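You operate a simulated robot arm through the tools that you are given. There is no shell and no other tool. Be economical: measure what you need, move in short steps, check, and stop when the job is done.

You are at the controls of a simulated robot arm. One attempt, no reset.

Task
Set the red meter on the yellow buffer.
Fine: rinse the probe, stand it in that cup, press SET once steady, then rinse it and stand it in the black holder; leave the other cup.

Only the result counts: the job must be done as asked and must still hold three seconds after the hand-in. Knocking over, shifting, dropping, spilling or breaking anything else fails it.

Robot
A 6-joint arm with a two-finger parallel gripper, fixed in place. Base frame: the origin is at the foot of the arm, x ahead of it, y to its left, z up; the work surface is at about z = 0. Readings come in mm, degrees, newtons and seconds.
With the tool pointing down near the work surface it reaches from about 120 to 500 mm from the base axis. Its first joint turns from -72.0 to 72.0 degrees. Payload 0.65 kg.
The TCP is the grasp point between the finger pads, 25 mm short of the fingertips. In the tool frame z runs along the fingers and y along their closing line. The gripper opens to 76 mm. The fingers are 18 mm wide and 10 mm thick; the gripper's body (36 by 78 mm) begins 45 mm behind the TCP.
Orientation is that of the tool frame in the base frame, as [roll, pitch, yaw] about the fixed x, y, z axes, in that order (R = Rz(yaw) Ry(pitch) Rx(roll)). With the fingers straight down and closing along the base's y, the tool's x points along the base's -x, its y along +y and its z along -z.

Tools
- The arm moves only by the tool play_rows. Its argument "moves" is text: rows parted by semicolons, each of 7 numbers parted by spaces: the shift along the tool's x, y, z in mm, then the turn, a rotation vector about the tool's x, y, z in degrees, then the closure, from 0 (fully open) to 1 (shut). In form: tx ty tz rx ry rz grip; .... A call has 1 to 8 rows; each row is the pose to reach, as a shift and turn from the pose commanded when the call began, along the tool's axes at that moment. Rows are played at 5 a second. More than 50 mm and 8.6 degrees between two rows, or a gripper value outside its range, and nothing of the call is played. Where a pose cannot be reached the arm comes as near as it can. A force on the tool above 90 N (or 10 N above the force at the start of the call, whichever is more), or a blocked arm, ends the call early, and 0.2 s more pass. The fingers move at their own pace (about 108 mm/s each) and stop on an object; they squeeze with about 25 N. The grip force told is the motor's: it shows also when the fingers shut on nothing. Time passes only in rows, and 0.2 s behind the last, so rows that repeat a pose let the fingers close. It gives the time, the measured TCP pose, the force on the tool (base axes), the opening and the grip force at its end, in the units of the frame above (readings bear some noise).
- Cameras (640 x 400 px; columns grow to the right, rows downward): "scene" is fixed at [63.3, 260.9, 425.1]; the picture's right is [-0.72, -0.70, 0.00], its down [-0.33, 0.34, -0.88] and it looks along [0.61, -0.63, -0.48] (base axes); focal length 214 px, centre (320, 200). "wrist" rides on the gripper at [-28, 0, -45] in the tool frame; the picture's right is [0.00, -1.00, 0.00], its down [0.97, 0.00, -0.24] and it looks along [0.24, 0.00, 0.97] (tool axes); focal length 218 px, centre (320, 200).
- camera(camera): a new picture of that camera. The clock stands still meanwhile.
- measure_at(camera, pixels): for up to 12 pixels [column, row] of the newest picture of that camera ("zoom" is the newest enlarged one), the place [x, y, z] in the base frame of the surface seen there, good to about 2 mm, but the place of the scene camera against the robot may be out by one fixed shift of up to 25 mm in any direction. The clock stands still meanwhile.
- enlarge(camera, box): a new picture of the part [left, top, right, bottom] of that camera's present view, enlarged. The clock stands still meanwhile.
- finish_job(): hands the job in; it is judged then, once.

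Keep the steps short. Do not move on a guess: measure, check each grasp and each placing, and mend mistakes. In all there are 80 turns and 46 pictures (those below and enlarged ones count). Leave the gripper open and the arm clear of the work at the hand-in unless told otherwise, and finish with a single line.

The tools are called after "Call:" as name(argument=value, ...) on one line, values as JSON. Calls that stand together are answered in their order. play_rows: Moves the arm, as the interface text tells. Its arguments: {"type":"object","properties":{"moves":{"type":"string"}},"required":["moves"]} The other tools are called the same way: camera (camera) takes a picture; measure_at (camera, pixels) gives the place of the surface under pixels of a picture; enlarge (camera, box) takes an enlarged picture of a part of a camera's view; finish_job () hands the job in.

At the start:

```text
time_s: 0.0
position: [239.0, -30.8, 401.1]
tcp_rot: [180.0, 0.0, -179.9]
force: [-0.3, 0.2, 0.0]
finger_gap: 75.7
gripper_force: 0.1
```

scene: 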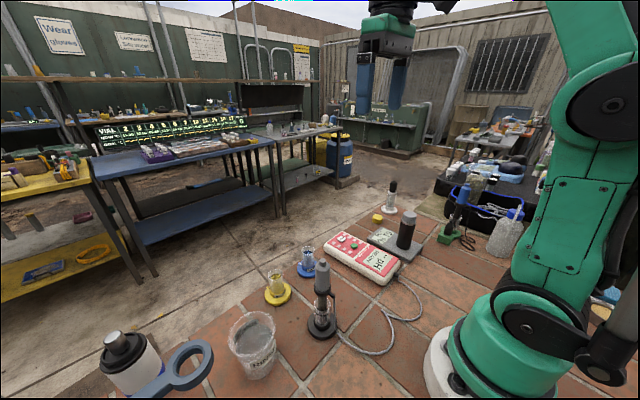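
wrist: 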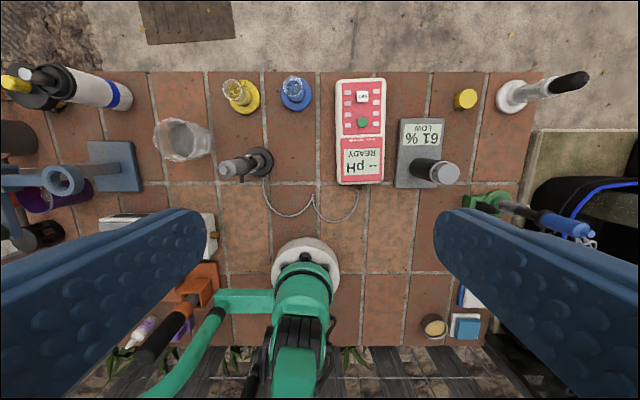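

I see the red meter, the yellow and blue cups, a probe in a black holder and a beaker. I'll enlarge both views first to identify everything.

Call:
enlarge(camera="wrist", box=[130, 60, 400, 230])

Call:
enlarge(camera="scene", box=[200, 170, 460, 390])

Call:
measure_at(camera="wrist", pixels=[[226, 168], [262, 158], [238, 90], [250, 98], [294, 88], [180, 135], [362, 97], [362, 123], [362, 150], [437, 172], [210, 120], [157, 120]])

```text
2.35 times, centred on (265, 145) of wrist
```

zoom: 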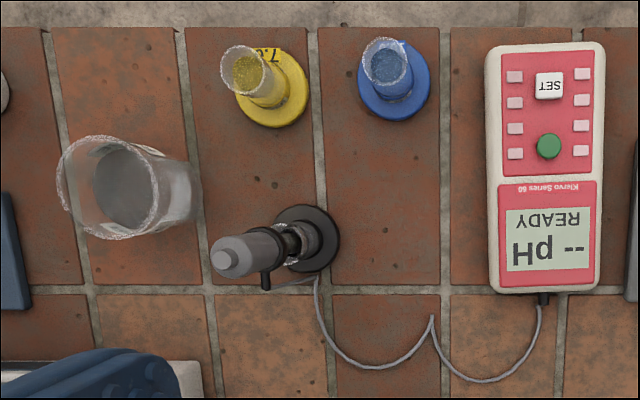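

```text
1.82 times, centred on (330, 280) of scene
```

zoom: 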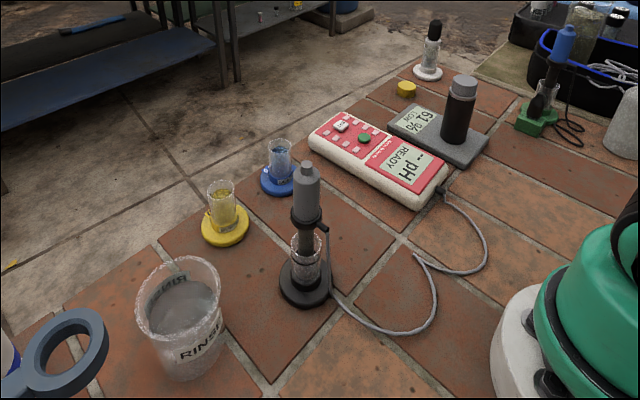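

```text
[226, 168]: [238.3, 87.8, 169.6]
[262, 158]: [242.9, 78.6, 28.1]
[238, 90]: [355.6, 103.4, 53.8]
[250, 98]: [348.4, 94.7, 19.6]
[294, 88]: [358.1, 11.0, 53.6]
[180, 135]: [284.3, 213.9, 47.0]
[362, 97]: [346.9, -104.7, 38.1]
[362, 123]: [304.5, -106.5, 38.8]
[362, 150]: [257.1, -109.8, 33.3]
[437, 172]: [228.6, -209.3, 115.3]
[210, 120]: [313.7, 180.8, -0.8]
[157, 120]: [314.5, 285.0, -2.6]
```

Probe stands in its black holder at about (240, 83), top at z≈170. I'll measure its heights, the cups, the beaker and the buttons from the newest scene zoom, and compare with the wrist values.

Call:
measure_at(camera="zoom", pixels=[[306, 163], [306, 185], [306, 212], [306, 225], [303, 240], [303, 262], [327, 230], [303, 300], [222, 190], [222, 238], [342, 126], [365, 137]])

Call:
enlarge(camera="scene", box=[275, 240, 375, 350])

Call:
enlarge(camera="wrist", box=[205, 130, 295, 190])

```text
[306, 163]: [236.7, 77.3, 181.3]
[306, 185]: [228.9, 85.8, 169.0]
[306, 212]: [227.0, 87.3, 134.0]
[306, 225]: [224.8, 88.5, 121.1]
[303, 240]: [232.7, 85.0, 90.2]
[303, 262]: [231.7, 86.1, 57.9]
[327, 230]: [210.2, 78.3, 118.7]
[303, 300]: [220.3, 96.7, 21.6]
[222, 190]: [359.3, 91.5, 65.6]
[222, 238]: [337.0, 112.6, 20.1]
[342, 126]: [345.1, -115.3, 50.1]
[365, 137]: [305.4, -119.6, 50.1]
```

```text
3.64 times, centred on (325, 295) of scene
```

zoom: 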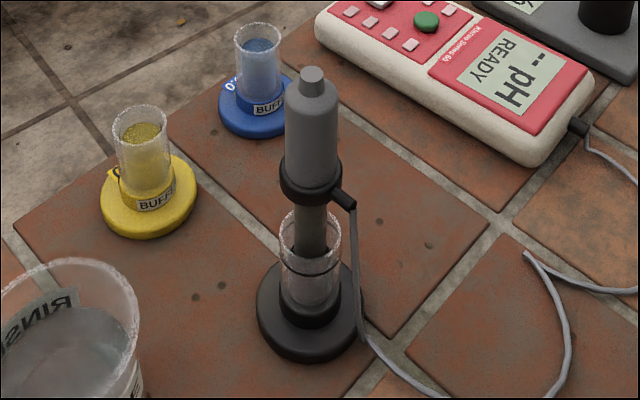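

```text
6.67 times, centred on (250, 160) of wrist
```

zoom: 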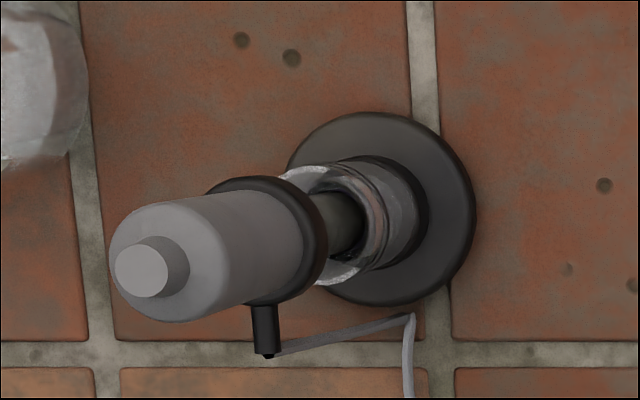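

Scene camera shift is about (-1, -11, +11.5): SET at wrist (346.9, -104.7, 38) and scene (345, -115, 50). I'll move the hand, kept high, so that the wrist camera looks over cup, beaker and probe more nearly from above.

Call:
play_rows(moves="-22 34 12 0 0 0 0; -44 68 24 0 0 0 0; -66 102 36 0 0 0 0; -88 136 48 0 0 0 0; -106 166 56 0 0 0 0; -106 166 56 0 0 0 0")

Call:
camera(camera="wrist")

```text
time_s: 1.4
position: [339.5, 133.3, 338.8]
tcp_rot: [179.9, 0.0, 179.9]
force: [-0.3, -0.1, 0.3]
finger_gap: 76.0
gripper_force: 0.1
out of reach, approached as far as the arm can: row 5, 6
```

```text
39 pictures are left
```

wrist: 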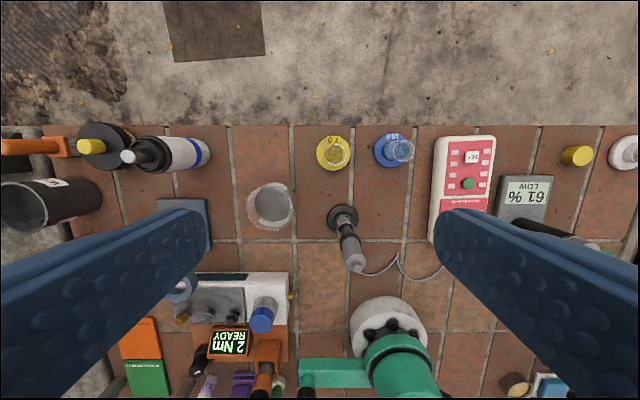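

Now I see cup, beaker and probe from near above; enlarging around (335,150), (270,205), (348,240).

Call:
enlarge(camera="wrist", box=[230, 120, 430, 280])

```text
2.50 times, centred on (330, 200) of wrist
```

zoom: 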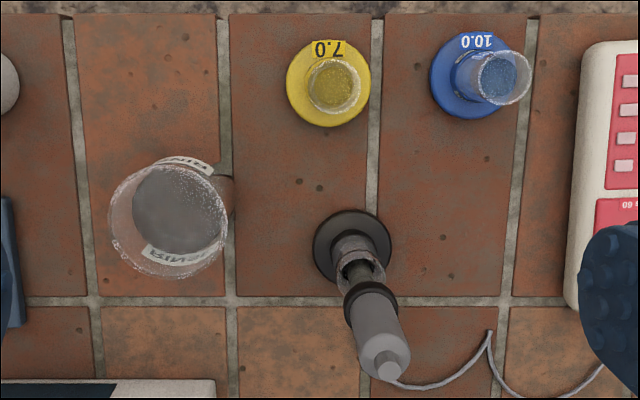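

Measuring rims, bases and probe in this zoom.

Call:
measure_at(camera="zoom", pixels=[[111, 217], [227, 222], [168, 277], [168, 166], [170, 215], [309, 86], [360, 87], [334, 112], [334, 62], [334, 86], [288, 83], [370, 83]])

Call:
measure_at(camera="zoom", pixels=[[388, 366], [315, 243], [390, 243], [352, 212], [362, 300], [349, 320], [400, 350], [365, 335], [334, 124], [378, 280], [339, 275], [398, 292]])

```text
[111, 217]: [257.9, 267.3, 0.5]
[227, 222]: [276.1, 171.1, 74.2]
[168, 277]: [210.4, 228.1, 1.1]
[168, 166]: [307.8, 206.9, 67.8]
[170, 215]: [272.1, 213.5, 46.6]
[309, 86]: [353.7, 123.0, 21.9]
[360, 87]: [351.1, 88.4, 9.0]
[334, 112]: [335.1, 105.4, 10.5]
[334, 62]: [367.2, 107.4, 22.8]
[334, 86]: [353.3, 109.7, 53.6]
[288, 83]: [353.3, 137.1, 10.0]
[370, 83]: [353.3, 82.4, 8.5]
```

```text
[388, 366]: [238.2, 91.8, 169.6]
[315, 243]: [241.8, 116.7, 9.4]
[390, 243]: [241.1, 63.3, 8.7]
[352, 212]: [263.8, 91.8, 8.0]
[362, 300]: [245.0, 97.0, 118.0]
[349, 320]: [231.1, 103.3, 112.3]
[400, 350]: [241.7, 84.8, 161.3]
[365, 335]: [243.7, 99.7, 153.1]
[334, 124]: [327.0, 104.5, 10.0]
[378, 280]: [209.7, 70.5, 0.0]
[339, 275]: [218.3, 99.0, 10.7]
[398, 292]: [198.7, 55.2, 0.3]
```

Worked out: probe axis ≈ (238, 90), handle z≈120–157, top 170; yellow cup centre ≈ (354.5, 110), liquid z≈54; beaker centre ≈ (277.5, 208.5), water z≈47, rim ≈75. Now I move above the probe, staying high.

Call:
play_rows(moves="27 -11 29 0 0 0 0; 54 -22 58 0 0 0 0; 81 -34 87 0 0 0 0; 107 -45 115 0 0 0 0; 107 -45 115 0 0 0 0")

Call:
enlarge(camera="wrist", box=[220, 180, 420, 400])

```text
time_s: 2.6
position: [231.7, 87.6, 223.6]
tcp_rot: [180.0, -0.1, 180.0]
force: [0.2, 0.1, -0.2]
finger_gap: 75.7
gripper_force: 0.1
```

```text
1.82 times, centred on (320, 290) of wrist
```

zoom: 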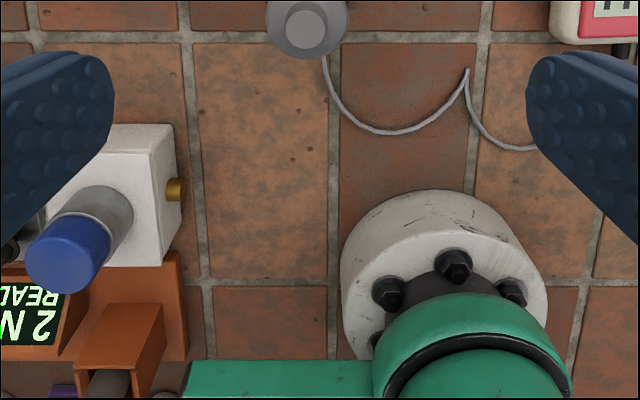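

The hand is at (231.7, 87.6, 223.6); the probe top seen at zoom (307,25) gives axis (238.2, 90.9). I align and descend to z≈149 with open fingers.

Call:
play_rows(moves="-6.5 3.2 0 0 0 0 0; -6.5 3.2 25 0 0 0 0; -6.5 3.2 50 0 0 0 0; -6.5 3.2 74 0 0 0 0; -6.5 3.2 74 0 0 0 0")

Call:
enlarge(camera="scene", box=[255, 210, 395, 350])

```text
time_s: 3.8
position: [237.6, 91.9, 150.0]
tcp_rot: [-180.0, 0.0, -180.0]
force: [-0.2, 0.7, -0.9]
finger_gap: 76.0
gripper_force: 0.1
```

```text
2.86 times, centred on (325, 280) of scene
```

zoom: 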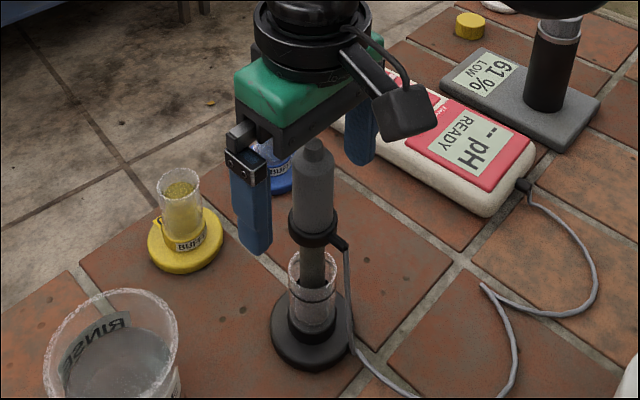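

The fingers stand on both sides of the grey handle, tips above the collar. Closing, held for about a second.

Call:
play_rows(moves="0 0 0 0 0 0 0.3; 0 0 0 0 0 0 0.6; 0 0 0 0 0 0 0.8; 0 0 0 0 0 0 0.8; 0 0 0 0 0 0 0.8")

Call:
enlarge(camera="scene", box=[255, 210, 395, 350])

```text
time_s: 5.0
position: [238.2, 90.9, 149.4]
tcp_rot: [-179.9, 0.0, 180.0]
force: [0.1, 0.4, 1.2]
finger_gap: 22.8
gripper_force: 24.9
```

```text
2.86 times, centred on (325, 280) of scene
```

zoom: 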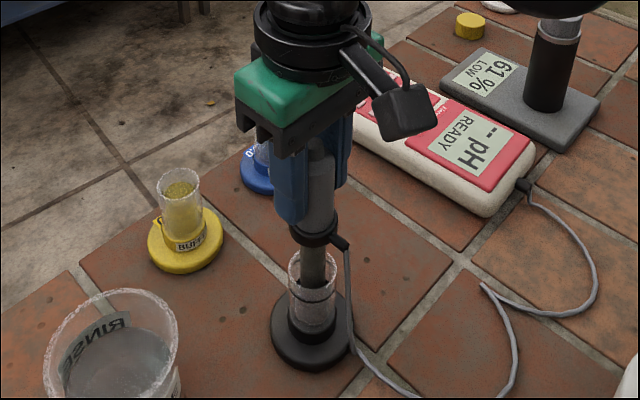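

Gripped (gap 22.8 mm, 24.9 N). Lifting straight up 100 mm.

Call:
play_rows(moves="0 0 -10 0 0 0 0.8; 0 0 -25 0 0 0 0.8; 0 0 -45 0 0 0 0.8; 0 0 -65 0 0 0 0.8; 0 0 -85 0 0 0 0.8; 0 0 -100 0 0 0 0.8; 0 0 -100 0 0 0 0.8")

Call:
enlarge(camera="scene", box=[235, 170, 415, 350])

```text
time_s: 6.6
position: [238.4, 91.3, 250.2]
tcp_rot: [-179.9, 0.0, -179.9]
force: [0.4, 0.4, -0.8]
finger_gap: 22.6
gripper_force: 25.0
```

```text
2.22 times, centred on (325, 260) of scene
```

zoom: 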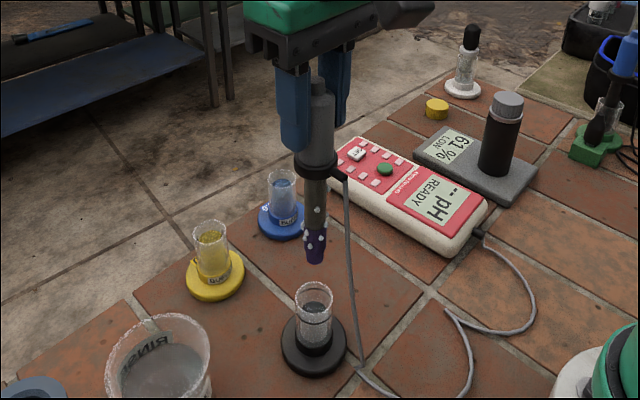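

The probe is out and hangs straight, with a purple wet tip at zoom (315,260). Measuring the tip, collar, tube rim and cup rim.

Call:
measure_at(camera="zoom", pixels=[[315, 259], [315, 250], [316, 230], [318, 195], [320, 172], [320, 160], [313, 290], [313, 303], [213, 225], [213, 237], [160, 322], [160, 365]])

```text
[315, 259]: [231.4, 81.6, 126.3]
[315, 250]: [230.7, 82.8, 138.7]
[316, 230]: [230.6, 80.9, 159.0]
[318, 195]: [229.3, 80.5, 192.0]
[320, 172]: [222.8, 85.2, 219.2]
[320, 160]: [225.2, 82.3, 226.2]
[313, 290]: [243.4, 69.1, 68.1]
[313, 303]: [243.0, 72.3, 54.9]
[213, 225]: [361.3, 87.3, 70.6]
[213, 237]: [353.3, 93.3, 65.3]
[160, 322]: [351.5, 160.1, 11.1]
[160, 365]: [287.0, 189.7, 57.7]
```

Correcting for the camera shift, the tip is ≈135 mm under the TCP; in the holder it stood at z≈14. Next: at this height over to the beaker centre (277.5, 208.5).

Call:
play_rows(moves="-10 30 0 0 0 0 0.8; -20 60 0 0 0 0 0.8; -30 90 0 0 0 0 0.8; -39.3 117.5 0 0 0 0 0.8; -39.3 117.5 0 0 0 0 0.8; -39.3 117.5 0 0 0 0 0.8")

Call:
camera(camera="scene")

Call:
camera(camera="wrist")

```text
time_s: 8.0
position: [277.9, 207.7, 249.9]
tcp_rot: [-180.0, -0.1, -180.0]
force: [0.5, 0.6, -0.2]
finger_gap: 22.7
gripper_force: 25.4
```

```text
33 pictures are left
```

scene: 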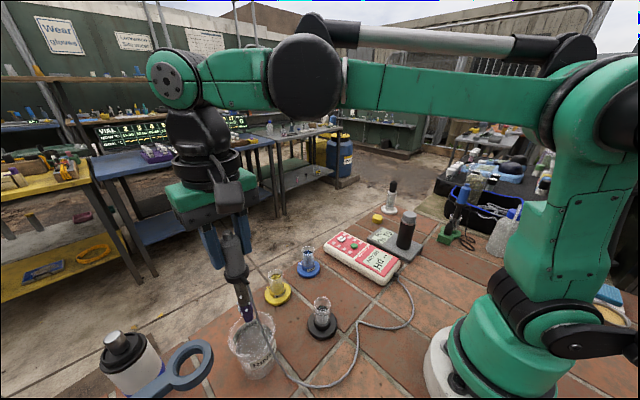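

```text
32 pictures are left
```

wrist: 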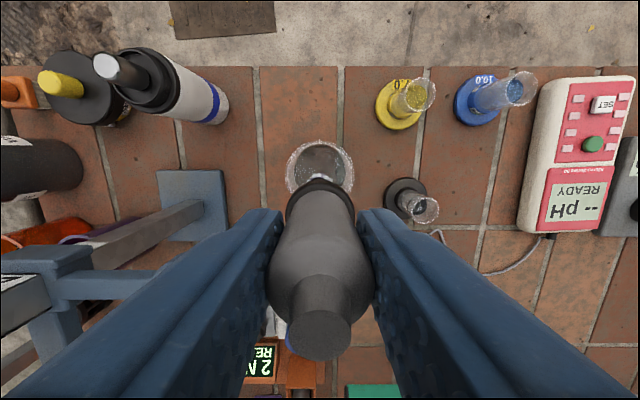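

The beaker's rim is centred at col 320 under the probe. Lowering 104 mm (tip to z≈11), holding for about half a second, force watched.

Call:
play_rows(moves="-1 0.5 25 0 0 0 0.8; -1 0.5 50 0 0 0 0.8; -1 0.5 75 0 0 0 0.8; -1 0.5 90 0 0 0 0.8; -1 0.5 98 0 0 0 0.8; -1 0.5 104 0 0 0 0.8; -1 0.5 104 0 0 0 0.8; -1 0.5 104 0 0 0 0.8")

Call:
enlarge(camera="scene", box=[180, 220, 400, 390])

```text
time_s: 9.8
position: [278.6, 209.4, 144.9]
tcp_rot: [-180.0, -0.1, 180.0]
force: [0.9, -1.4, 10.4]
finger_gap: 22.9
gripper_force: 25.1
```

```text
2.35 times, centred on (290, 305) of scene
```

zoom: 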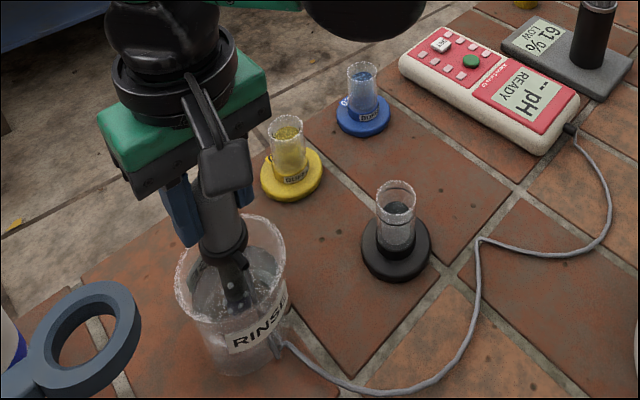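

Upward force of 10.4 N: the tip has just touched the floor. I raise 8 mm and swirl gently to rinse.

Call:
play_rows(moves="0 0 -8 0 0 0 0.8; 5 0 -8 0 0 0 0.8; 0 5 -8 0 0 0 0.8; -5 0 -8 0 0 0 0.8; 0 -5 -8 0 0 0 0.8; 0 0 -4 0 0 0 0.8; 0 0 -4 0 0 0 0.8; 0 0 -4 0 0 0 0.8")

Call:
play_rows(moves="0 0 0 0 0 0 0.8; 0 0 -15 0 0 0 0.8; 0 0 -30 0 0 0 0.8; 0 0 -45 0 0 0 0.8; 0 0 -60 0 0 0 0.8; 0 0 -80 0 0 0 0.8; 0 0 -101 0 0 0 0.8; 0 0 -101 0 0 0 0.8")

Call:
enlarge(camera="scene", box=[180, 200, 420, 390])

```text
time_s: 11.6
position: [279.5, 209.6, 149.1]
tcp_rot: [-180.0, 0.0, -179.9]
force: [-1.0, 0.8, -2.0]
finger_gap: 22.9
gripper_force: 24.7
```

```text
time_s: 13.4
position: [278.8, 209.0, 250.3]
tcp_rot: [-180.0, 0.0, 180.0]
force: [-0.3, 0.9, -0.3]
finger_gap: 22.8
gripper_force: 25.2
```

```text
2.11 times, centred on (300, 295) of scene
```

zoom: 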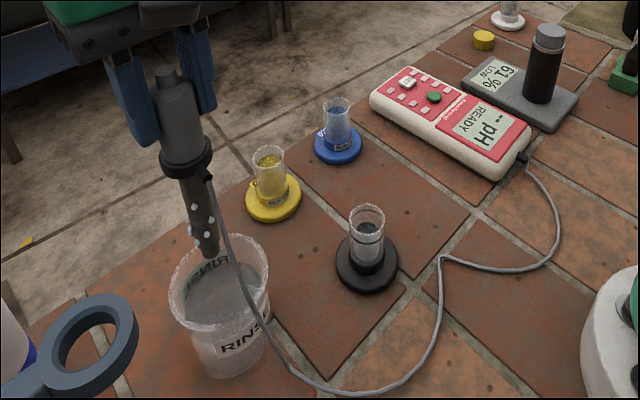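

The purple is gone from the stem: rinsed. Measuring tip position and the handle top for tilt or slip.

Call:
measure_at(camera="zoom", pixels=[[208, 254], [206, 240], [202, 210], [196, 185], [185, 160], [180, 125], [165, 68], [267, 180], [272, 196]])

Call:
enlarge(camera="wrist", box=[220, 60, 540, 360])

```text
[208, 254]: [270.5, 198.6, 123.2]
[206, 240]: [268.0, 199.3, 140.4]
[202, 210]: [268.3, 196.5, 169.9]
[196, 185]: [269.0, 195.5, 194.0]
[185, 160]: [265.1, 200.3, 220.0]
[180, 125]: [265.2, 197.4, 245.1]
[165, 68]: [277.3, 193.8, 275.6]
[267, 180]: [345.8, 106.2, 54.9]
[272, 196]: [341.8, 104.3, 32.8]
```

```text
1.33 times, centred on (380, 210) of wrist
```

zoom: 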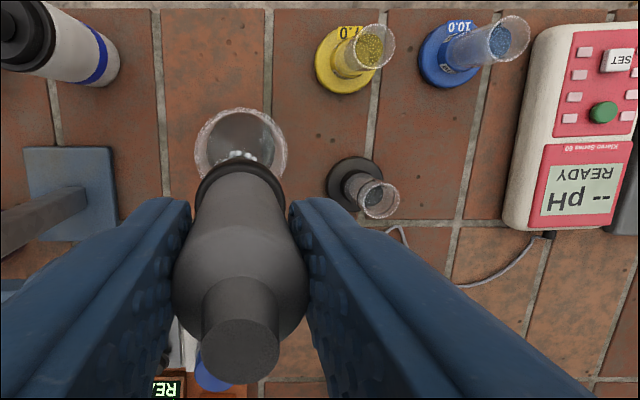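

The probe hangs straight, tip ≈137 below TCP. Cup centre re-derived ≈ (355, 110.5). Moving over it at the same height.

Call:
play_rows(moves="-19 -24.6 0 0 0 0 0.8; -38 -49.2 0 0 0 0 0.8; -57 -74 0 0 0 0 0.8; -76 -98.7 0 0 0 0 0.8; -76 -98.7 0 0 0 0 0.8; -76 -98.7 0 0 0 0 0.8")

Call:
camera(camera="wrist")

Call:
enlarge(camera="scene", box=[220, 190, 380, 330])

```text
time_s: 14.8
position: [353.1, 110.0, 250.8]
tcp_rot: [180.0, 0.1, -180.0]
force: [-0.4, -0.2, -1.0]
finger_gap: 23.0
gripper_force: 24.8
```

```text
28 pictures are left
```

wrist: 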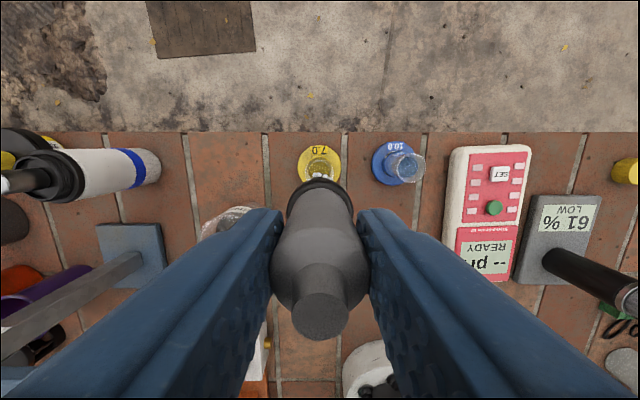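

```text
2.86 times, centred on (300, 260) of scene
```

zoom: 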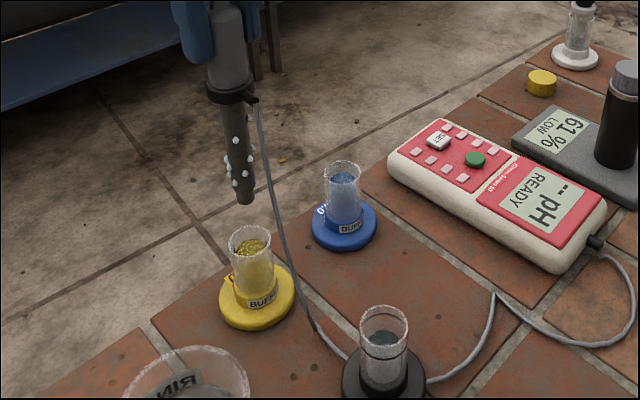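

The yellow disc spans cols 298–341, centre 319.5, so y fits. Lowering 45 mm to just above the rim and checking with the scene camera.

Call:
play_rows(moves="-1 0.2 15 0 0 0 0.8; -1 0.2 30 0 0 0 0.8; -1 0.2 45 0 0 0 0.8; -1 0.2 45 0 0 0 0.8; -1 0.2 45 0 0 0 0.8")

Call:
enlarge(camera="scene", box=[240, 220, 320, 310])

Call:
enlarge(camera="wrist", box=[260, 100, 400, 220])

```text
time_s: 16.0
position: [355.1, 110.8, 205.8]
tcp_rot: [179.9, 0.0, 180.0]
force: [0.4, -0.9, -0.3]
finger_gap: 23.1
gripper_force: 24.9
```

```text
4.44 times, centred on (280, 265) of scene
```

zoom: 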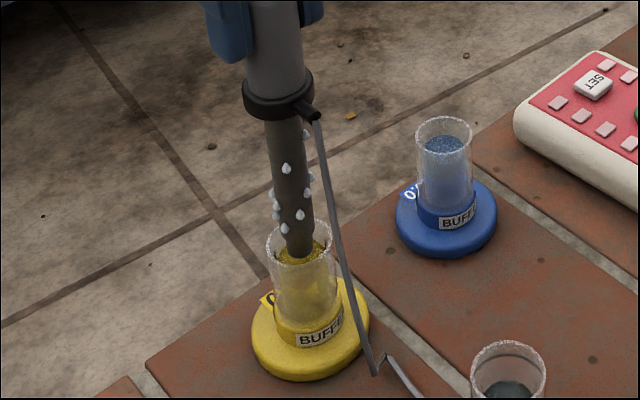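

```text
3.33 times, centred on (330, 160) of wrist
```

zoom: 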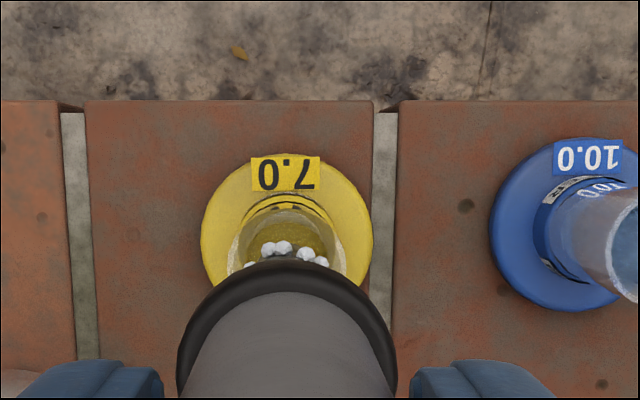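

Probe and cup line up in both views (rim centre col 288, collar centre col 287). Lowering 45 mm more, slowly, then reading force.

Call:
play_rows(moves="0 0 10 0 0 0 0.8; 0 0 20 0 0 0 0.8; 0 0 30 0 0 0 0.8; 0 0 38 0 0 0 0.8; 0 0 45 0 0 0 0.8; 0 0 45 0 0 0 0.8")

Call:
enlarge(camera="scene", box=[240, 220, 320, 310])

```text
time_s: 17.4
position: [354.9, 111.3, 160.1]
tcp_rot: [180.0, 0.0, -180.0]
force: [0.1, 0.3, -0.7]
finger_gap: 23.1
gripper_force: 25.5
```

```text
4.44 times, centred on (280, 265) of scene
```

zoom: 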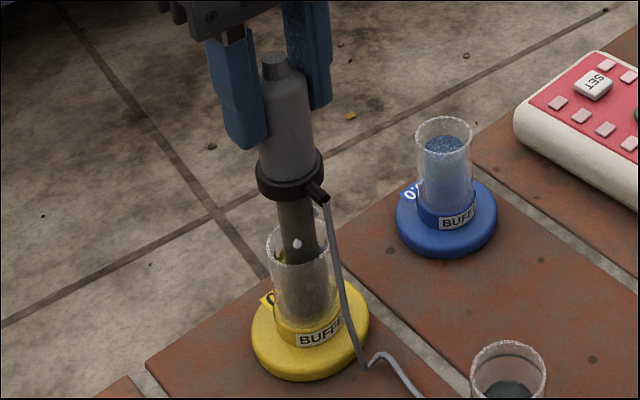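

No contact yet at z=160. Stepping 6 mm more.

Call:
play_rows(moves="0 0 3 0 0 0 0.8; 0 0 6 0 0 0 0.8; 0 0 6 0 0 0 0.8")

Call:
play_rows(moves="0 0 1.5 0 0 0 0.8; 0 0 3 0 0 0 0.8; 0 0 3 0 0 0 0.8")

```text
time_s: 18.2
position: [355.1, 110.9, 155.0]
tcp_rot: [-180.0, 0.0, -180.0]
force: [0.1, -1.6, 16.2]
finger_gap: 22.9
gripper_force: 25.0
```

```text
time_s: 19.0
position: [355.7, 111.0, 151.7]
tcp_rot: [-180.0, 0.0, -180.0]
force: [0.3, -0.4, 12.9]
finger_gap: 22.6
gripper_force: 25.4
```

The tip stands on the cup floor (13–16 N, slid a little in the grip). Opening the fingers in place.

Call:
play_rows(moves="0 0 -1 0 0 0 0.8; 0 0 -1 0 0 0 0.6; 0 0 -1 0 0 0 0.4; 0 0 -1 0 0 0 0; 0 0 -1 0 0 0 0; 0 0 -1 0 0 0 0")

Call:
enlarge(camera="scene", box=[230, 180, 410, 330])

```text
time_s: 20.4
position: [354.7, 111.2, 153.3]
tcp_rot: [-180.0, 0.1, -180.0]
force: [0.5, -0.7, 0.6]
finger_gap: 76.1
gripper_force: 0.1
```

```text
2.67 times, centred on (320, 255) of scene
```

zoom: 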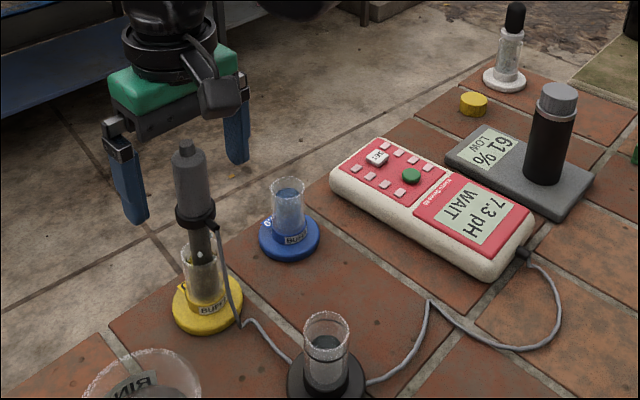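

The probe stands free in the yellow cup; the meter reads "7.3 pH WAIT". Raising straight up 85 mm, clear of the probe.

Call:
play_rows(moves="0 0 -20 0 0 0 0; 0 0 -45 0 0 0 0; 0 0 -70 0 0 0 0; 0 0 -88 0 0 0 0; 0 0 -88 0 0 0 0")

Call:
play_rows(moves="2 -45 0 0 0 0 0; 4 -90 0 0 0 0 0.5; 6 -135 0 0 0 0 1; 8 -175 0 0 0 0 1; 8 -215 0 0 0 0 1; 8 -215 0 0 0 0 1")

Call:
camera(camera="wrist")

Call:
enlarge(camera="scene", box=[230, 180, 410, 330])

```text
time_s: 21.6
position: [355.1, 110.0, 241.6]
tcp_rot: [180.0, 0.0, 179.9]
force: [0.3, -0.5, 0.5]
finger_gap: 76.0
gripper_force: 0.0
```

```text
time_s: 23.0
position: [348.6, -105.8, 240.6]
tcp_rot: [180.0, 0.1, -179.9]
force: [0.1, -0.8, -0.4]
finger_gap: 0.0
gripper_force: 23.6
```

```text
22 pictures are left
```

wrist: 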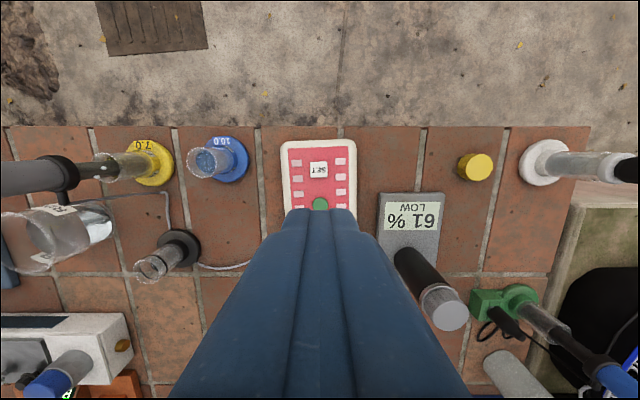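

```text
2.67 times, centred on (320, 255) of scene
```

zoom: 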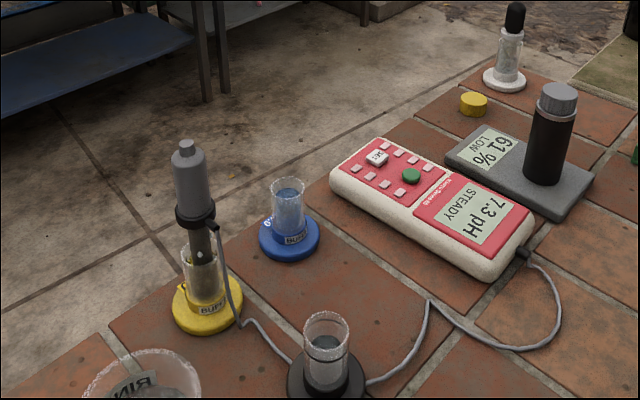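

Display says "7.3 pH STEADY". Measuring the SET button in the wrist picture at (319,169).

Call:
measure_at(camera="wrist", pixels=[[319, 169], [313, 169], [326, 169], [319, 164], [319, 174], [298, 176], [341, 175], [319, 182], [298, 162], [341, 161], [320, 203]])

Call:
enlarge(camera="wrist", box=[270, 130, 370, 220])

```text
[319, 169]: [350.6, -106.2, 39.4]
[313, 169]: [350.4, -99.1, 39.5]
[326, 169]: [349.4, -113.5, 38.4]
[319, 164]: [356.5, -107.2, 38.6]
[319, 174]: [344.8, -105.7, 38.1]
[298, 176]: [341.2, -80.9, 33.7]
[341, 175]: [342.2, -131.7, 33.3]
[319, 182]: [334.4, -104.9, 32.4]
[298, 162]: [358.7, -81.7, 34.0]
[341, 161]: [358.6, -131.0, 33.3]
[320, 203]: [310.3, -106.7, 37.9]
```

```text
4.44 times, centred on (320, 175) of wrist
```

zoom: 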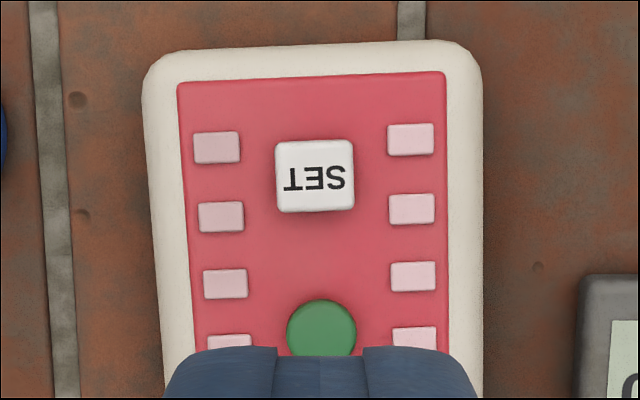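

SET centre (350.3, -106.3), top z≈38.7, so contact is at TCP z≈64. Descending to z≈71.

Call:
play_rows(moves="-2 -0.5 40 0 0 0 1; -2 -0.5 80 0 0 0 1; -2 -0.5 115 0 0 0 1; -2 -0.5 140 0 0 0 1; -2 -0.5 158 0 0 0 1; -2 -0.5 169 0 0 0 1; -2 -0.5 169 0 0 0 1")

Call:
enlarge(camera="scene", box=[310, 190, 430, 290])

```text
time_s: 24.6
position: [349.6, -105.5, 73.0]
tcp_rot: [180.0, 0.0, 180.0]
force: [0.0, -0.4, 0.0]
finger_gap: 0.2
gripper_force: 23.3
```

```text
4.00 times, centred on (370, 240) of scene
```

zoom: 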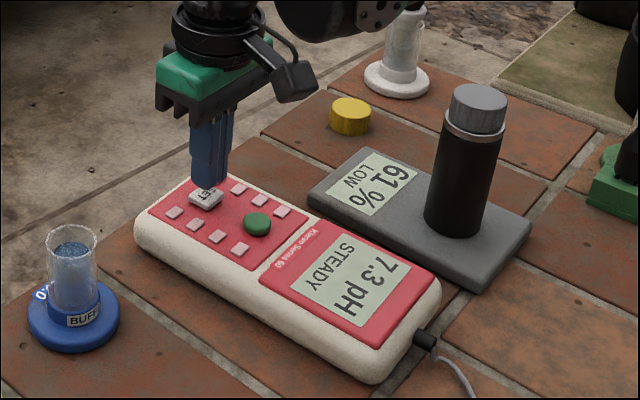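

Tips are over SET, still STEADY. Pressing down: 73 → about 62, then back up.

Call:
play_rows(moves="0 0 5 0 0 0 1; 0 0 8 0 0 0 1; 0 0 10 0 0 0 1; 0 0 11 0 0 0 1")

Call:
enlarge(camera="scene", box=[310, 190, 430, 290])

```text
time_s: 25.6
position: [350.5, -105.3, 60.9]
tcp_rot: [180.0, 0.0, 180.0]
force: [0.2, -1.0, 2.0]
finger_gap: 0.0
gripper_force: 23.8
```

```text
4.00 times, centred on (370, 240) of scene
```

zoom: 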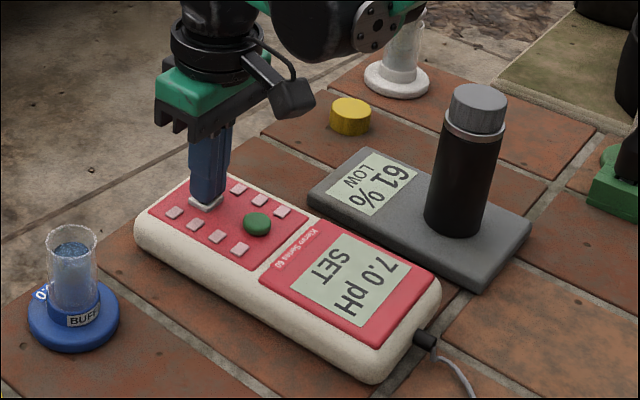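

The display shows "7.0 pH SET". Raising straight up 178 mm, then returning toward the probe, opening on the way.

Call:
play_rows(moves="0 0 -15 0 0 0 1; 0 0 -50 0 0 0 1; 0 0 -95 0 0 0 1; 0 0 -140 0 0 0 1; 0 0 -180 0 0 0 1; 0 0 -180 0 0 0 1")

Call:
play_rows(moves="0 45 0 0 0 0 0.5; 0 90 0 0 0 0 0; 0 135 0 0 0 0 0; -2 175 0 0 0 0 0; -4 216 0 0 0 0 0; -4 216 0 0 0 0 0")

Call:
camera(camera="wrist")

Call:
enlarge(camera="scene", box=[230, 180, 410, 330])

```text
time_s: 27.0
position: [348.9, -104.0, 243.0]
tcp_rot: [-179.9, 0.1, -180.0]
force: [-0.5, -0.4, 0.2]
finger_gap: 0.0
gripper_force: 23.3
```

```text
time_s: 28.4
position: [352.5, 112.6, 239.9]
tcp_rot: [180.0, 0.0, 180.0]
force: [-0.6, -0.3, 0.1]
finger_gap: 76.0
gripper_force: 0.0
```

```text
17 pictures are left
```

wrist: 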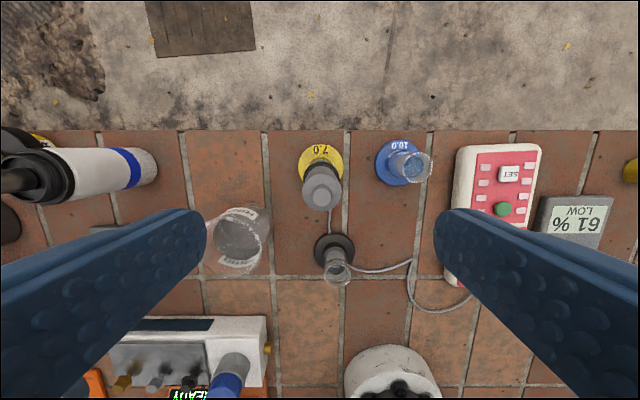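

```text
2.67 times, centred on (320, 255) of scene
```

zoom: 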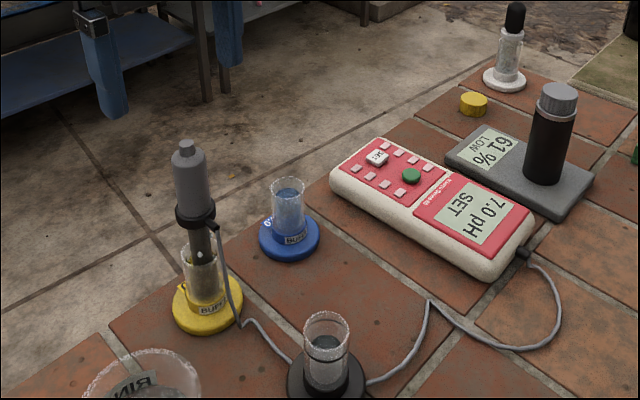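

SET holds at 7.0. Probe still stands; measuring its top at (321,197) and handle for lean.

Call:
measure_at(camera="wrist", pixels=[[321, 198], [316, 197], [326, 197], [303, 185], [340, 185], [321, 170], [309, 172], [333, 172], [298, 163], [343, 163]])

Call:
enlarge(camera="wrist", box=[280, 130, 380, 220])

```text
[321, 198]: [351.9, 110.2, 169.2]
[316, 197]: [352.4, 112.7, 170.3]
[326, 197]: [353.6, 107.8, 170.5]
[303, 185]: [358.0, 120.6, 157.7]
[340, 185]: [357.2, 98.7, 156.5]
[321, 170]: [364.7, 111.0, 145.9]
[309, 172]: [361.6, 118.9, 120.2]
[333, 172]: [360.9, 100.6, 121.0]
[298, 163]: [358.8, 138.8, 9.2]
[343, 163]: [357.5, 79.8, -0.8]
```

```text
4.44 times, centred on (330, 175) of wrist
```

zoom: 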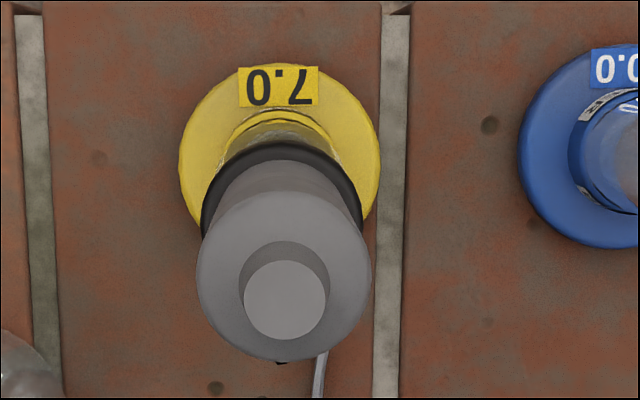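

Top at (352.7, 110.2, 170): upright. Aligning and descending to z≈150.

Call:
play_rows(moves="-0.5 -1.8 0 0 0 0 0; -0.5 -1.8 30 0 0 0 0; -0.5 -1.8 60 0 0 0 0; -0.5 -1.8 80 0 0 0 0; -0.5 -1.8 90 0 0 0 0; -0.5 -1.8 90 0 0 0 0")

Call:
play_rows(moves="0 0 0 0 0 0 0.3; 0 0 0 0 0 0 0.5; 0 0 0 0 0 0 0.65; 0 0 0 0 0 0 0.8; 0 0 0 0 0 0 0.8; 0 0 0 0 0 0 0.8")

Call:
enlarge(camera="scene", box=[230, 200, 330, 310])

```text
time_s: 29.8
position: [354.5, 109.1, 149.2]
tcp_rot: [-180.0, 0.0, -180.0]
force: [-0.3, 0.0, -0.3]
finger_gap: 76.0
gripper_force: 0.1
```

```text
time_s: 31.2
position: [352.5, 109.4, 149.8]
tcp_rot: [-180.0, 0.0, -180.0]
force: [-0.2, -1.5, 1.2]
finger_gap: 22.9
gripper_force: 24.7
```

```text
3.64 times, centred on (280, 255) of scene
```

zoom: 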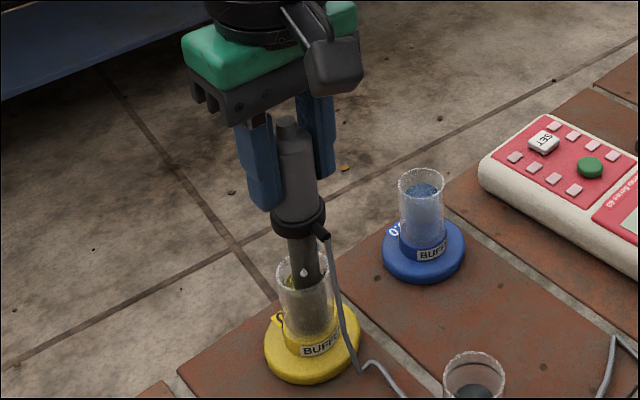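

Gripped again (22.9 mm, 24.7 N). Lifting straight up 100 mm.

Call:
play_rows(moves="0 0 -8 0 0 0 0.8; 0 0 -22 0 0 0 0.8; 0 0 -40 0 0 0 0.8; 0 0 -60 0 0 0 0.8; 0 0 -80 0 0 0 0.8; 0 0 -101 0 0 0 0.8; 0 0 -101 0 0 0 0.8")

Call:
enlarge(camera="scene", box=[200, 180, 360, 390])

```text
time_s: 32.8
position: [353.9, 109.4, 251.8]
tcp_rot: [180.0, 0.0, -180.0]
force: [0.2, -0.7, 0.2]
finger_gap: 23.1
gripper_force: 24.9
```

```text
1.90 times, centred on (280, 285) of scene
```

zoom: 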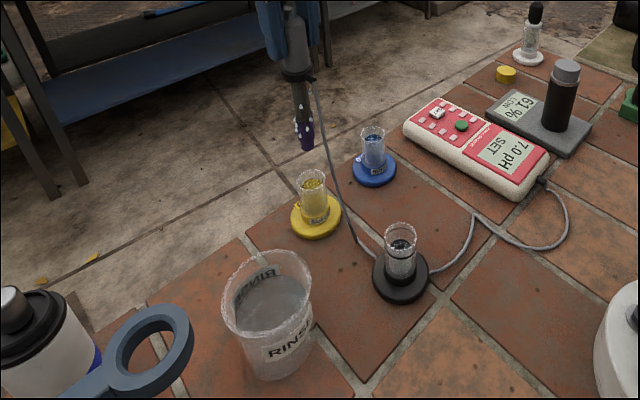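

The probe is out, cup undisturbed. Back over the beaker (278.5, 209).

Call:
play_rows(moves="19 25 0 0 0 0 0.8; 38 50 0 0 0 0 0.8; 57 75 0 0 0 0 0.8; 75.3 99.3 0 0 0 0 0.8; 75.3 99.3 0 0 0 0 0.8; 75.3 99.3 0 0 0 0 0.8")

Call:
play_rows(moves="0 0 25 0 0 0 0.8; 0 0 50 0 0 0 0.8; 0 0 75 0 0 0 0.8; 0 0 90 0 0 0 0.8; 0 0 97 0 0 0 0.8; 0 0 101 0 0 0 0.8; 0 0 101 0 0 0 0.8; 0 0 101 0 0 0 0.8")

Call:
enlarge(camera="scene", box=[180, 220, 400, 390])

```text
time_s: 34.2
position: [277.9, 209.4, 251.4]
tcp_rot: [-180.0, 0.1, -180.0]
force: [0.5, 0.1, 0.1]
finger_gap: 22.8
gripper_force: 25.0
```

```text
time_s: 36.0
position: [279.2, 208.6, 150.3]
tcp_rot: [-180.0, 0.0, 180.0]
force: [-0.8, 0.0, -1.7]
finger_gap: 22.7
gripper_force: 25.1
```

```text
2.35 times, centred on (290, 305) of scene
```

zoom: 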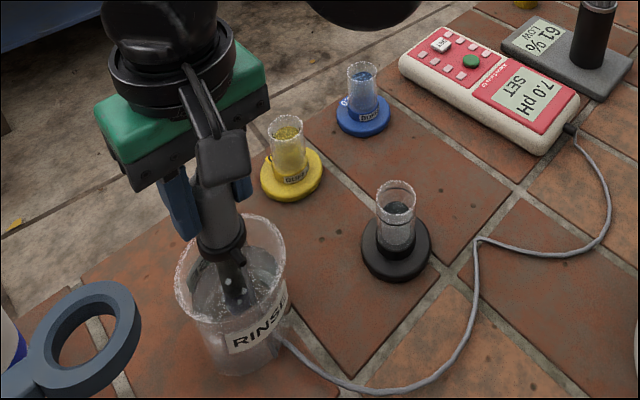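

Tip is in the water, no contact. Swirl gently, then lift out.

Call:
play_rows(moves="4 0 0 0 0 0 0.8; 0 4 0 0 0 0 0.8; -4 0 0 0 0 0 0.8; 0 -4 0 0 0 0 0.8; 0 0 2 0 0 0 0.8; 0 0 2 0 0 0 0.8; 0 0 2 0 0 0 0.8")

Call:
play_rows(moves="0 0 -15 0 0 0 0.8; 0 0 -30 0 0 0 0.8; 0 0 -45 0 0 0 0.8; 0 0 -60 0 0 0 0.8; 0 0 -80 0 0 0 0.8; 0 0 -102 0 0 0 0.8; 0 0 -102 0 0 0 0.8; 0 0 -102 0 0 0 0.8")

Call:
enlarge(camera="scene", box=[180, 200, 420, 390])

```text
time_s: 37.6
position: [278.6, 208.6, 149.5]
tcp_rot: [180.0, 0.1, 180.0]
force: [0.8, -4.9, 21.4]
finger_gap: 23.2
gripper_force: 25.3
```

```text
time_s: 39.4
position: [278.7, 206.5, 250.4]
tcp_rot: [180.0, 0.0, -180.0]
force: [-0.1, 0.7, -1.2]
finger_gap: 22.6
gripper_force: 25.3
```

```text
2.11 times, centred on (300, 295) of scene
```

zoom: 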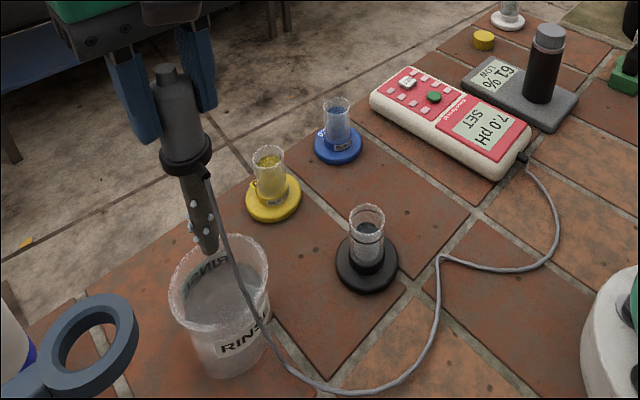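

Stem clean again; beaker has not shifted. Moving over the black holder (238.2, 90.9).

Call:
play_rows(moves="10 -30 0 0 0 0 0.8; 20 -60 0 0 0 0 0.8; 30 -90 0 0 0 0 0.8; 40.5 -117.3 0 0 0 0 0.8; 40.5 -117.3 0 0 0 0 0.8; 40.5 -117.3 0 0 0 0 0.8")

Call:
play_rows(moves="0 0 15 0 0 0 0.8; 0 0 30 0 0 0 0.8; 0 0 42 0 0 0 0.8; 0 0 42 0 0 0 0.8; 0 0 42 0 0 0 0.8")

Call:
enlarge(camera="wrist", box=[250, 100, 390, 220])

Call:
enlarge(camera="scene", box=[270, 240, 370, 350])

```text
time_s: 40.8
position: [237.4, 90.5, 249.3]
tcp_rot: [180.0, 0.0, -179.9]
force: [0.4, -0.7, -0.8]
finger_gap: 22.9
gripper_force: 25.4
```

```text
time_s: 42.0
position: [238.3, 89.6, 208.3]
tcp_rot: [-180.0, 0.0, 179.9]
force: [0.4, -0.6, -0.7]
finger_gap: 22.8
gripper_force: 24.9
```

```text
3.33 times, centred on (320, 160) of wrist
```

zoom: 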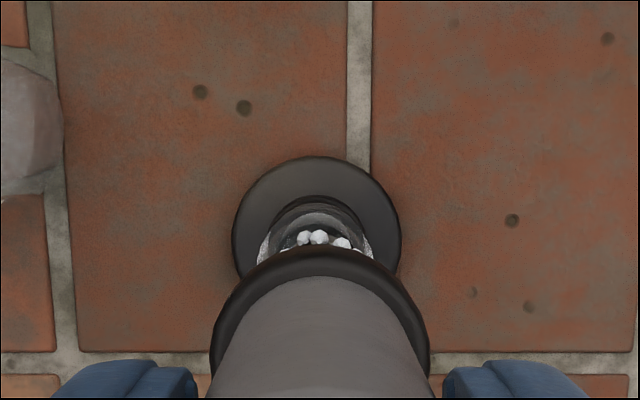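

```text
3.64 times, centred on (320, 295) of scene
```

zoom: 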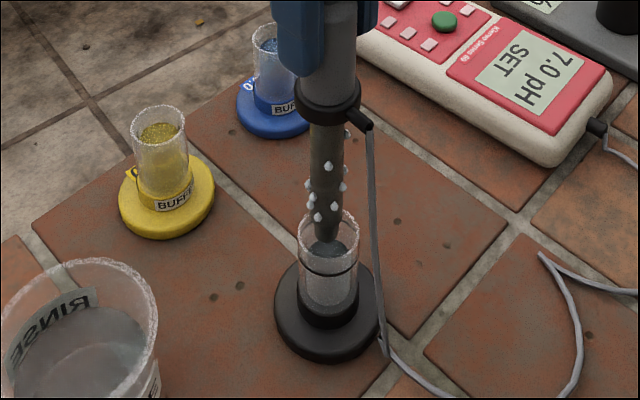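

Lined up within ≈1 mm (holder centre col 316, collar 320 → shift y +1). Lowering into the tube, to z≈158.

Call:
play_rows(moves="0 1 0 0 0 0 0.8; 0 1 12 0 0 0 0.8; 0 1 24 0 0 0 0.8; 0 1 36 0 0 0 0.8; 0 1 44 0 0 0 0.8; 0 1 50 0 0 0 0.8; 0 1 50 0 0 0 0.8")

Call:
play_rows(moves="0 0 2 0 0 0 0.8; 0 0 4 0 0 0 0.8; 0 0 4 0 0 0 0.8")

```text
time_s: 43.6
position: [237.6, 92.3, 157.7]
tcp_rot: [-180.0, 0.0, -180.0]
force: [0.1, 0.2, 15.2]
finger_gap: 22.9
gripper_force: 25.0
```

```text
time_s: 44.4
position: [238.3, 92.8, 154.9]
tcp_rot: [-179.9, 0.0, -180.0]
force: [-0.4, -0.5, 14.3]
finger_gap: 22.6
gripper_force: 24.5
```

Contact came ~6 mm earlier than expected. Looking before I press further.

Call:
enlarge(camera="scene", box=[270, 240, 370, 350])

```text
3.64 times, centred on (320, 295) of scene
```

zoom: 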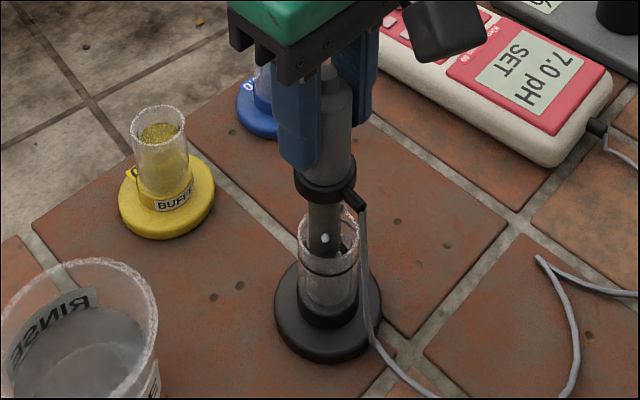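

The collar sits about as high over the tube rim as in the first picture. Measuring to confirm.

Call:
measure_at(camera="zoom", pixels=[[325, 185], [325, 195], [330, 75], [327, 225], [326, 150], [325, 175]])

```text
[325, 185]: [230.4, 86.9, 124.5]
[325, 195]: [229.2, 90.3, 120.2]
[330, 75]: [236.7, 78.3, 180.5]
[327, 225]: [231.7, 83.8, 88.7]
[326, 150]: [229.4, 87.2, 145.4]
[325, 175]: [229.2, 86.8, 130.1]
```

Top 180.5 (scene reading) against 181.3 originally: fully seated. Opening the fingers.

Call:
play_rows(moves="0 0 0 0 0 0 0.8; 0 0 0 0 0 0 0.6; 0 0 0 0 0 0 0.4; 0 0 0 0 0 0 0; 0 0 0 0 0 0 0; 0 0 0 0 0 0 0")

Call:
enlarge(camera="scene", box=[255, 210, 395, 350])

```text
time_s: 45.8
position: [237.4, 92.7, 154.2]
tcp_rot: [-179.9, -0.1, 180.0]
force: [0.8, 0.3, 0.0]
finger_gap: 76.1
gripper_force: 0.1
```

```text
2.86 times, centred on (325, 280) of scene
```

zoom: 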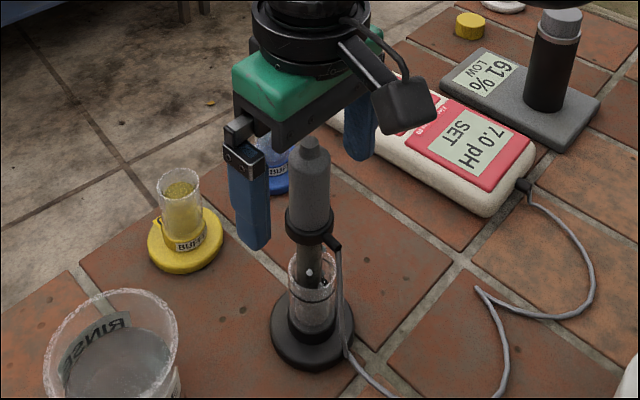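

The probe stands in the holder, hand open. Raising straight up well clear.

Call:
play_rows(moves="0 0 -20 0 0 0 0; 0 0 -45 0 0 0 0; 0 0 -80 0 0 0 0; 0 0 -115 0 0 0 0; 0 0 -150 0 0 0 0; 0 0 -190 0 0 0 0; 0 0 -190 0 0 0 0; 0 0 -190 0 0 0 0")

Call:
enlarge(camera="scene", box=[200, 170, 460, 390])

Call:
camera(camera="wrist")

```text
time_s: 47.6
position: [237.8, 91.3, 344.4]
tcp_rot: [-179.9, -0.1, -179.9]
force: [0.2, 0.1, 0.7]
finger_gap: 75.9
gripper_force: 0.0
```

```text
1.82 times, centred on (330, 280) of scene
```

zoom: 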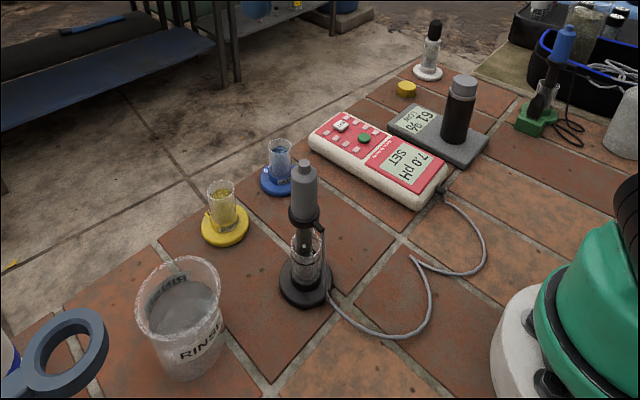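

```text
5 pictures are left
```

wrist: 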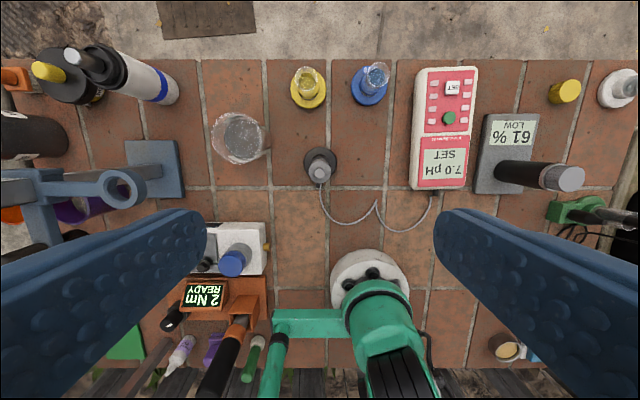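

Everything stands where it was, the meter shows "7.0 pH SET", the probe is upright in its black holder, and the arm is clear with the gripper open. Handing in.

Call:
finish_job()

```text
The job is handed in.
```

The red meter is set on the yellow buffer and shows "7.0 pH SET"; the probe was rinsed before and after, now stands in the black holder, and the blue cup was left alone.
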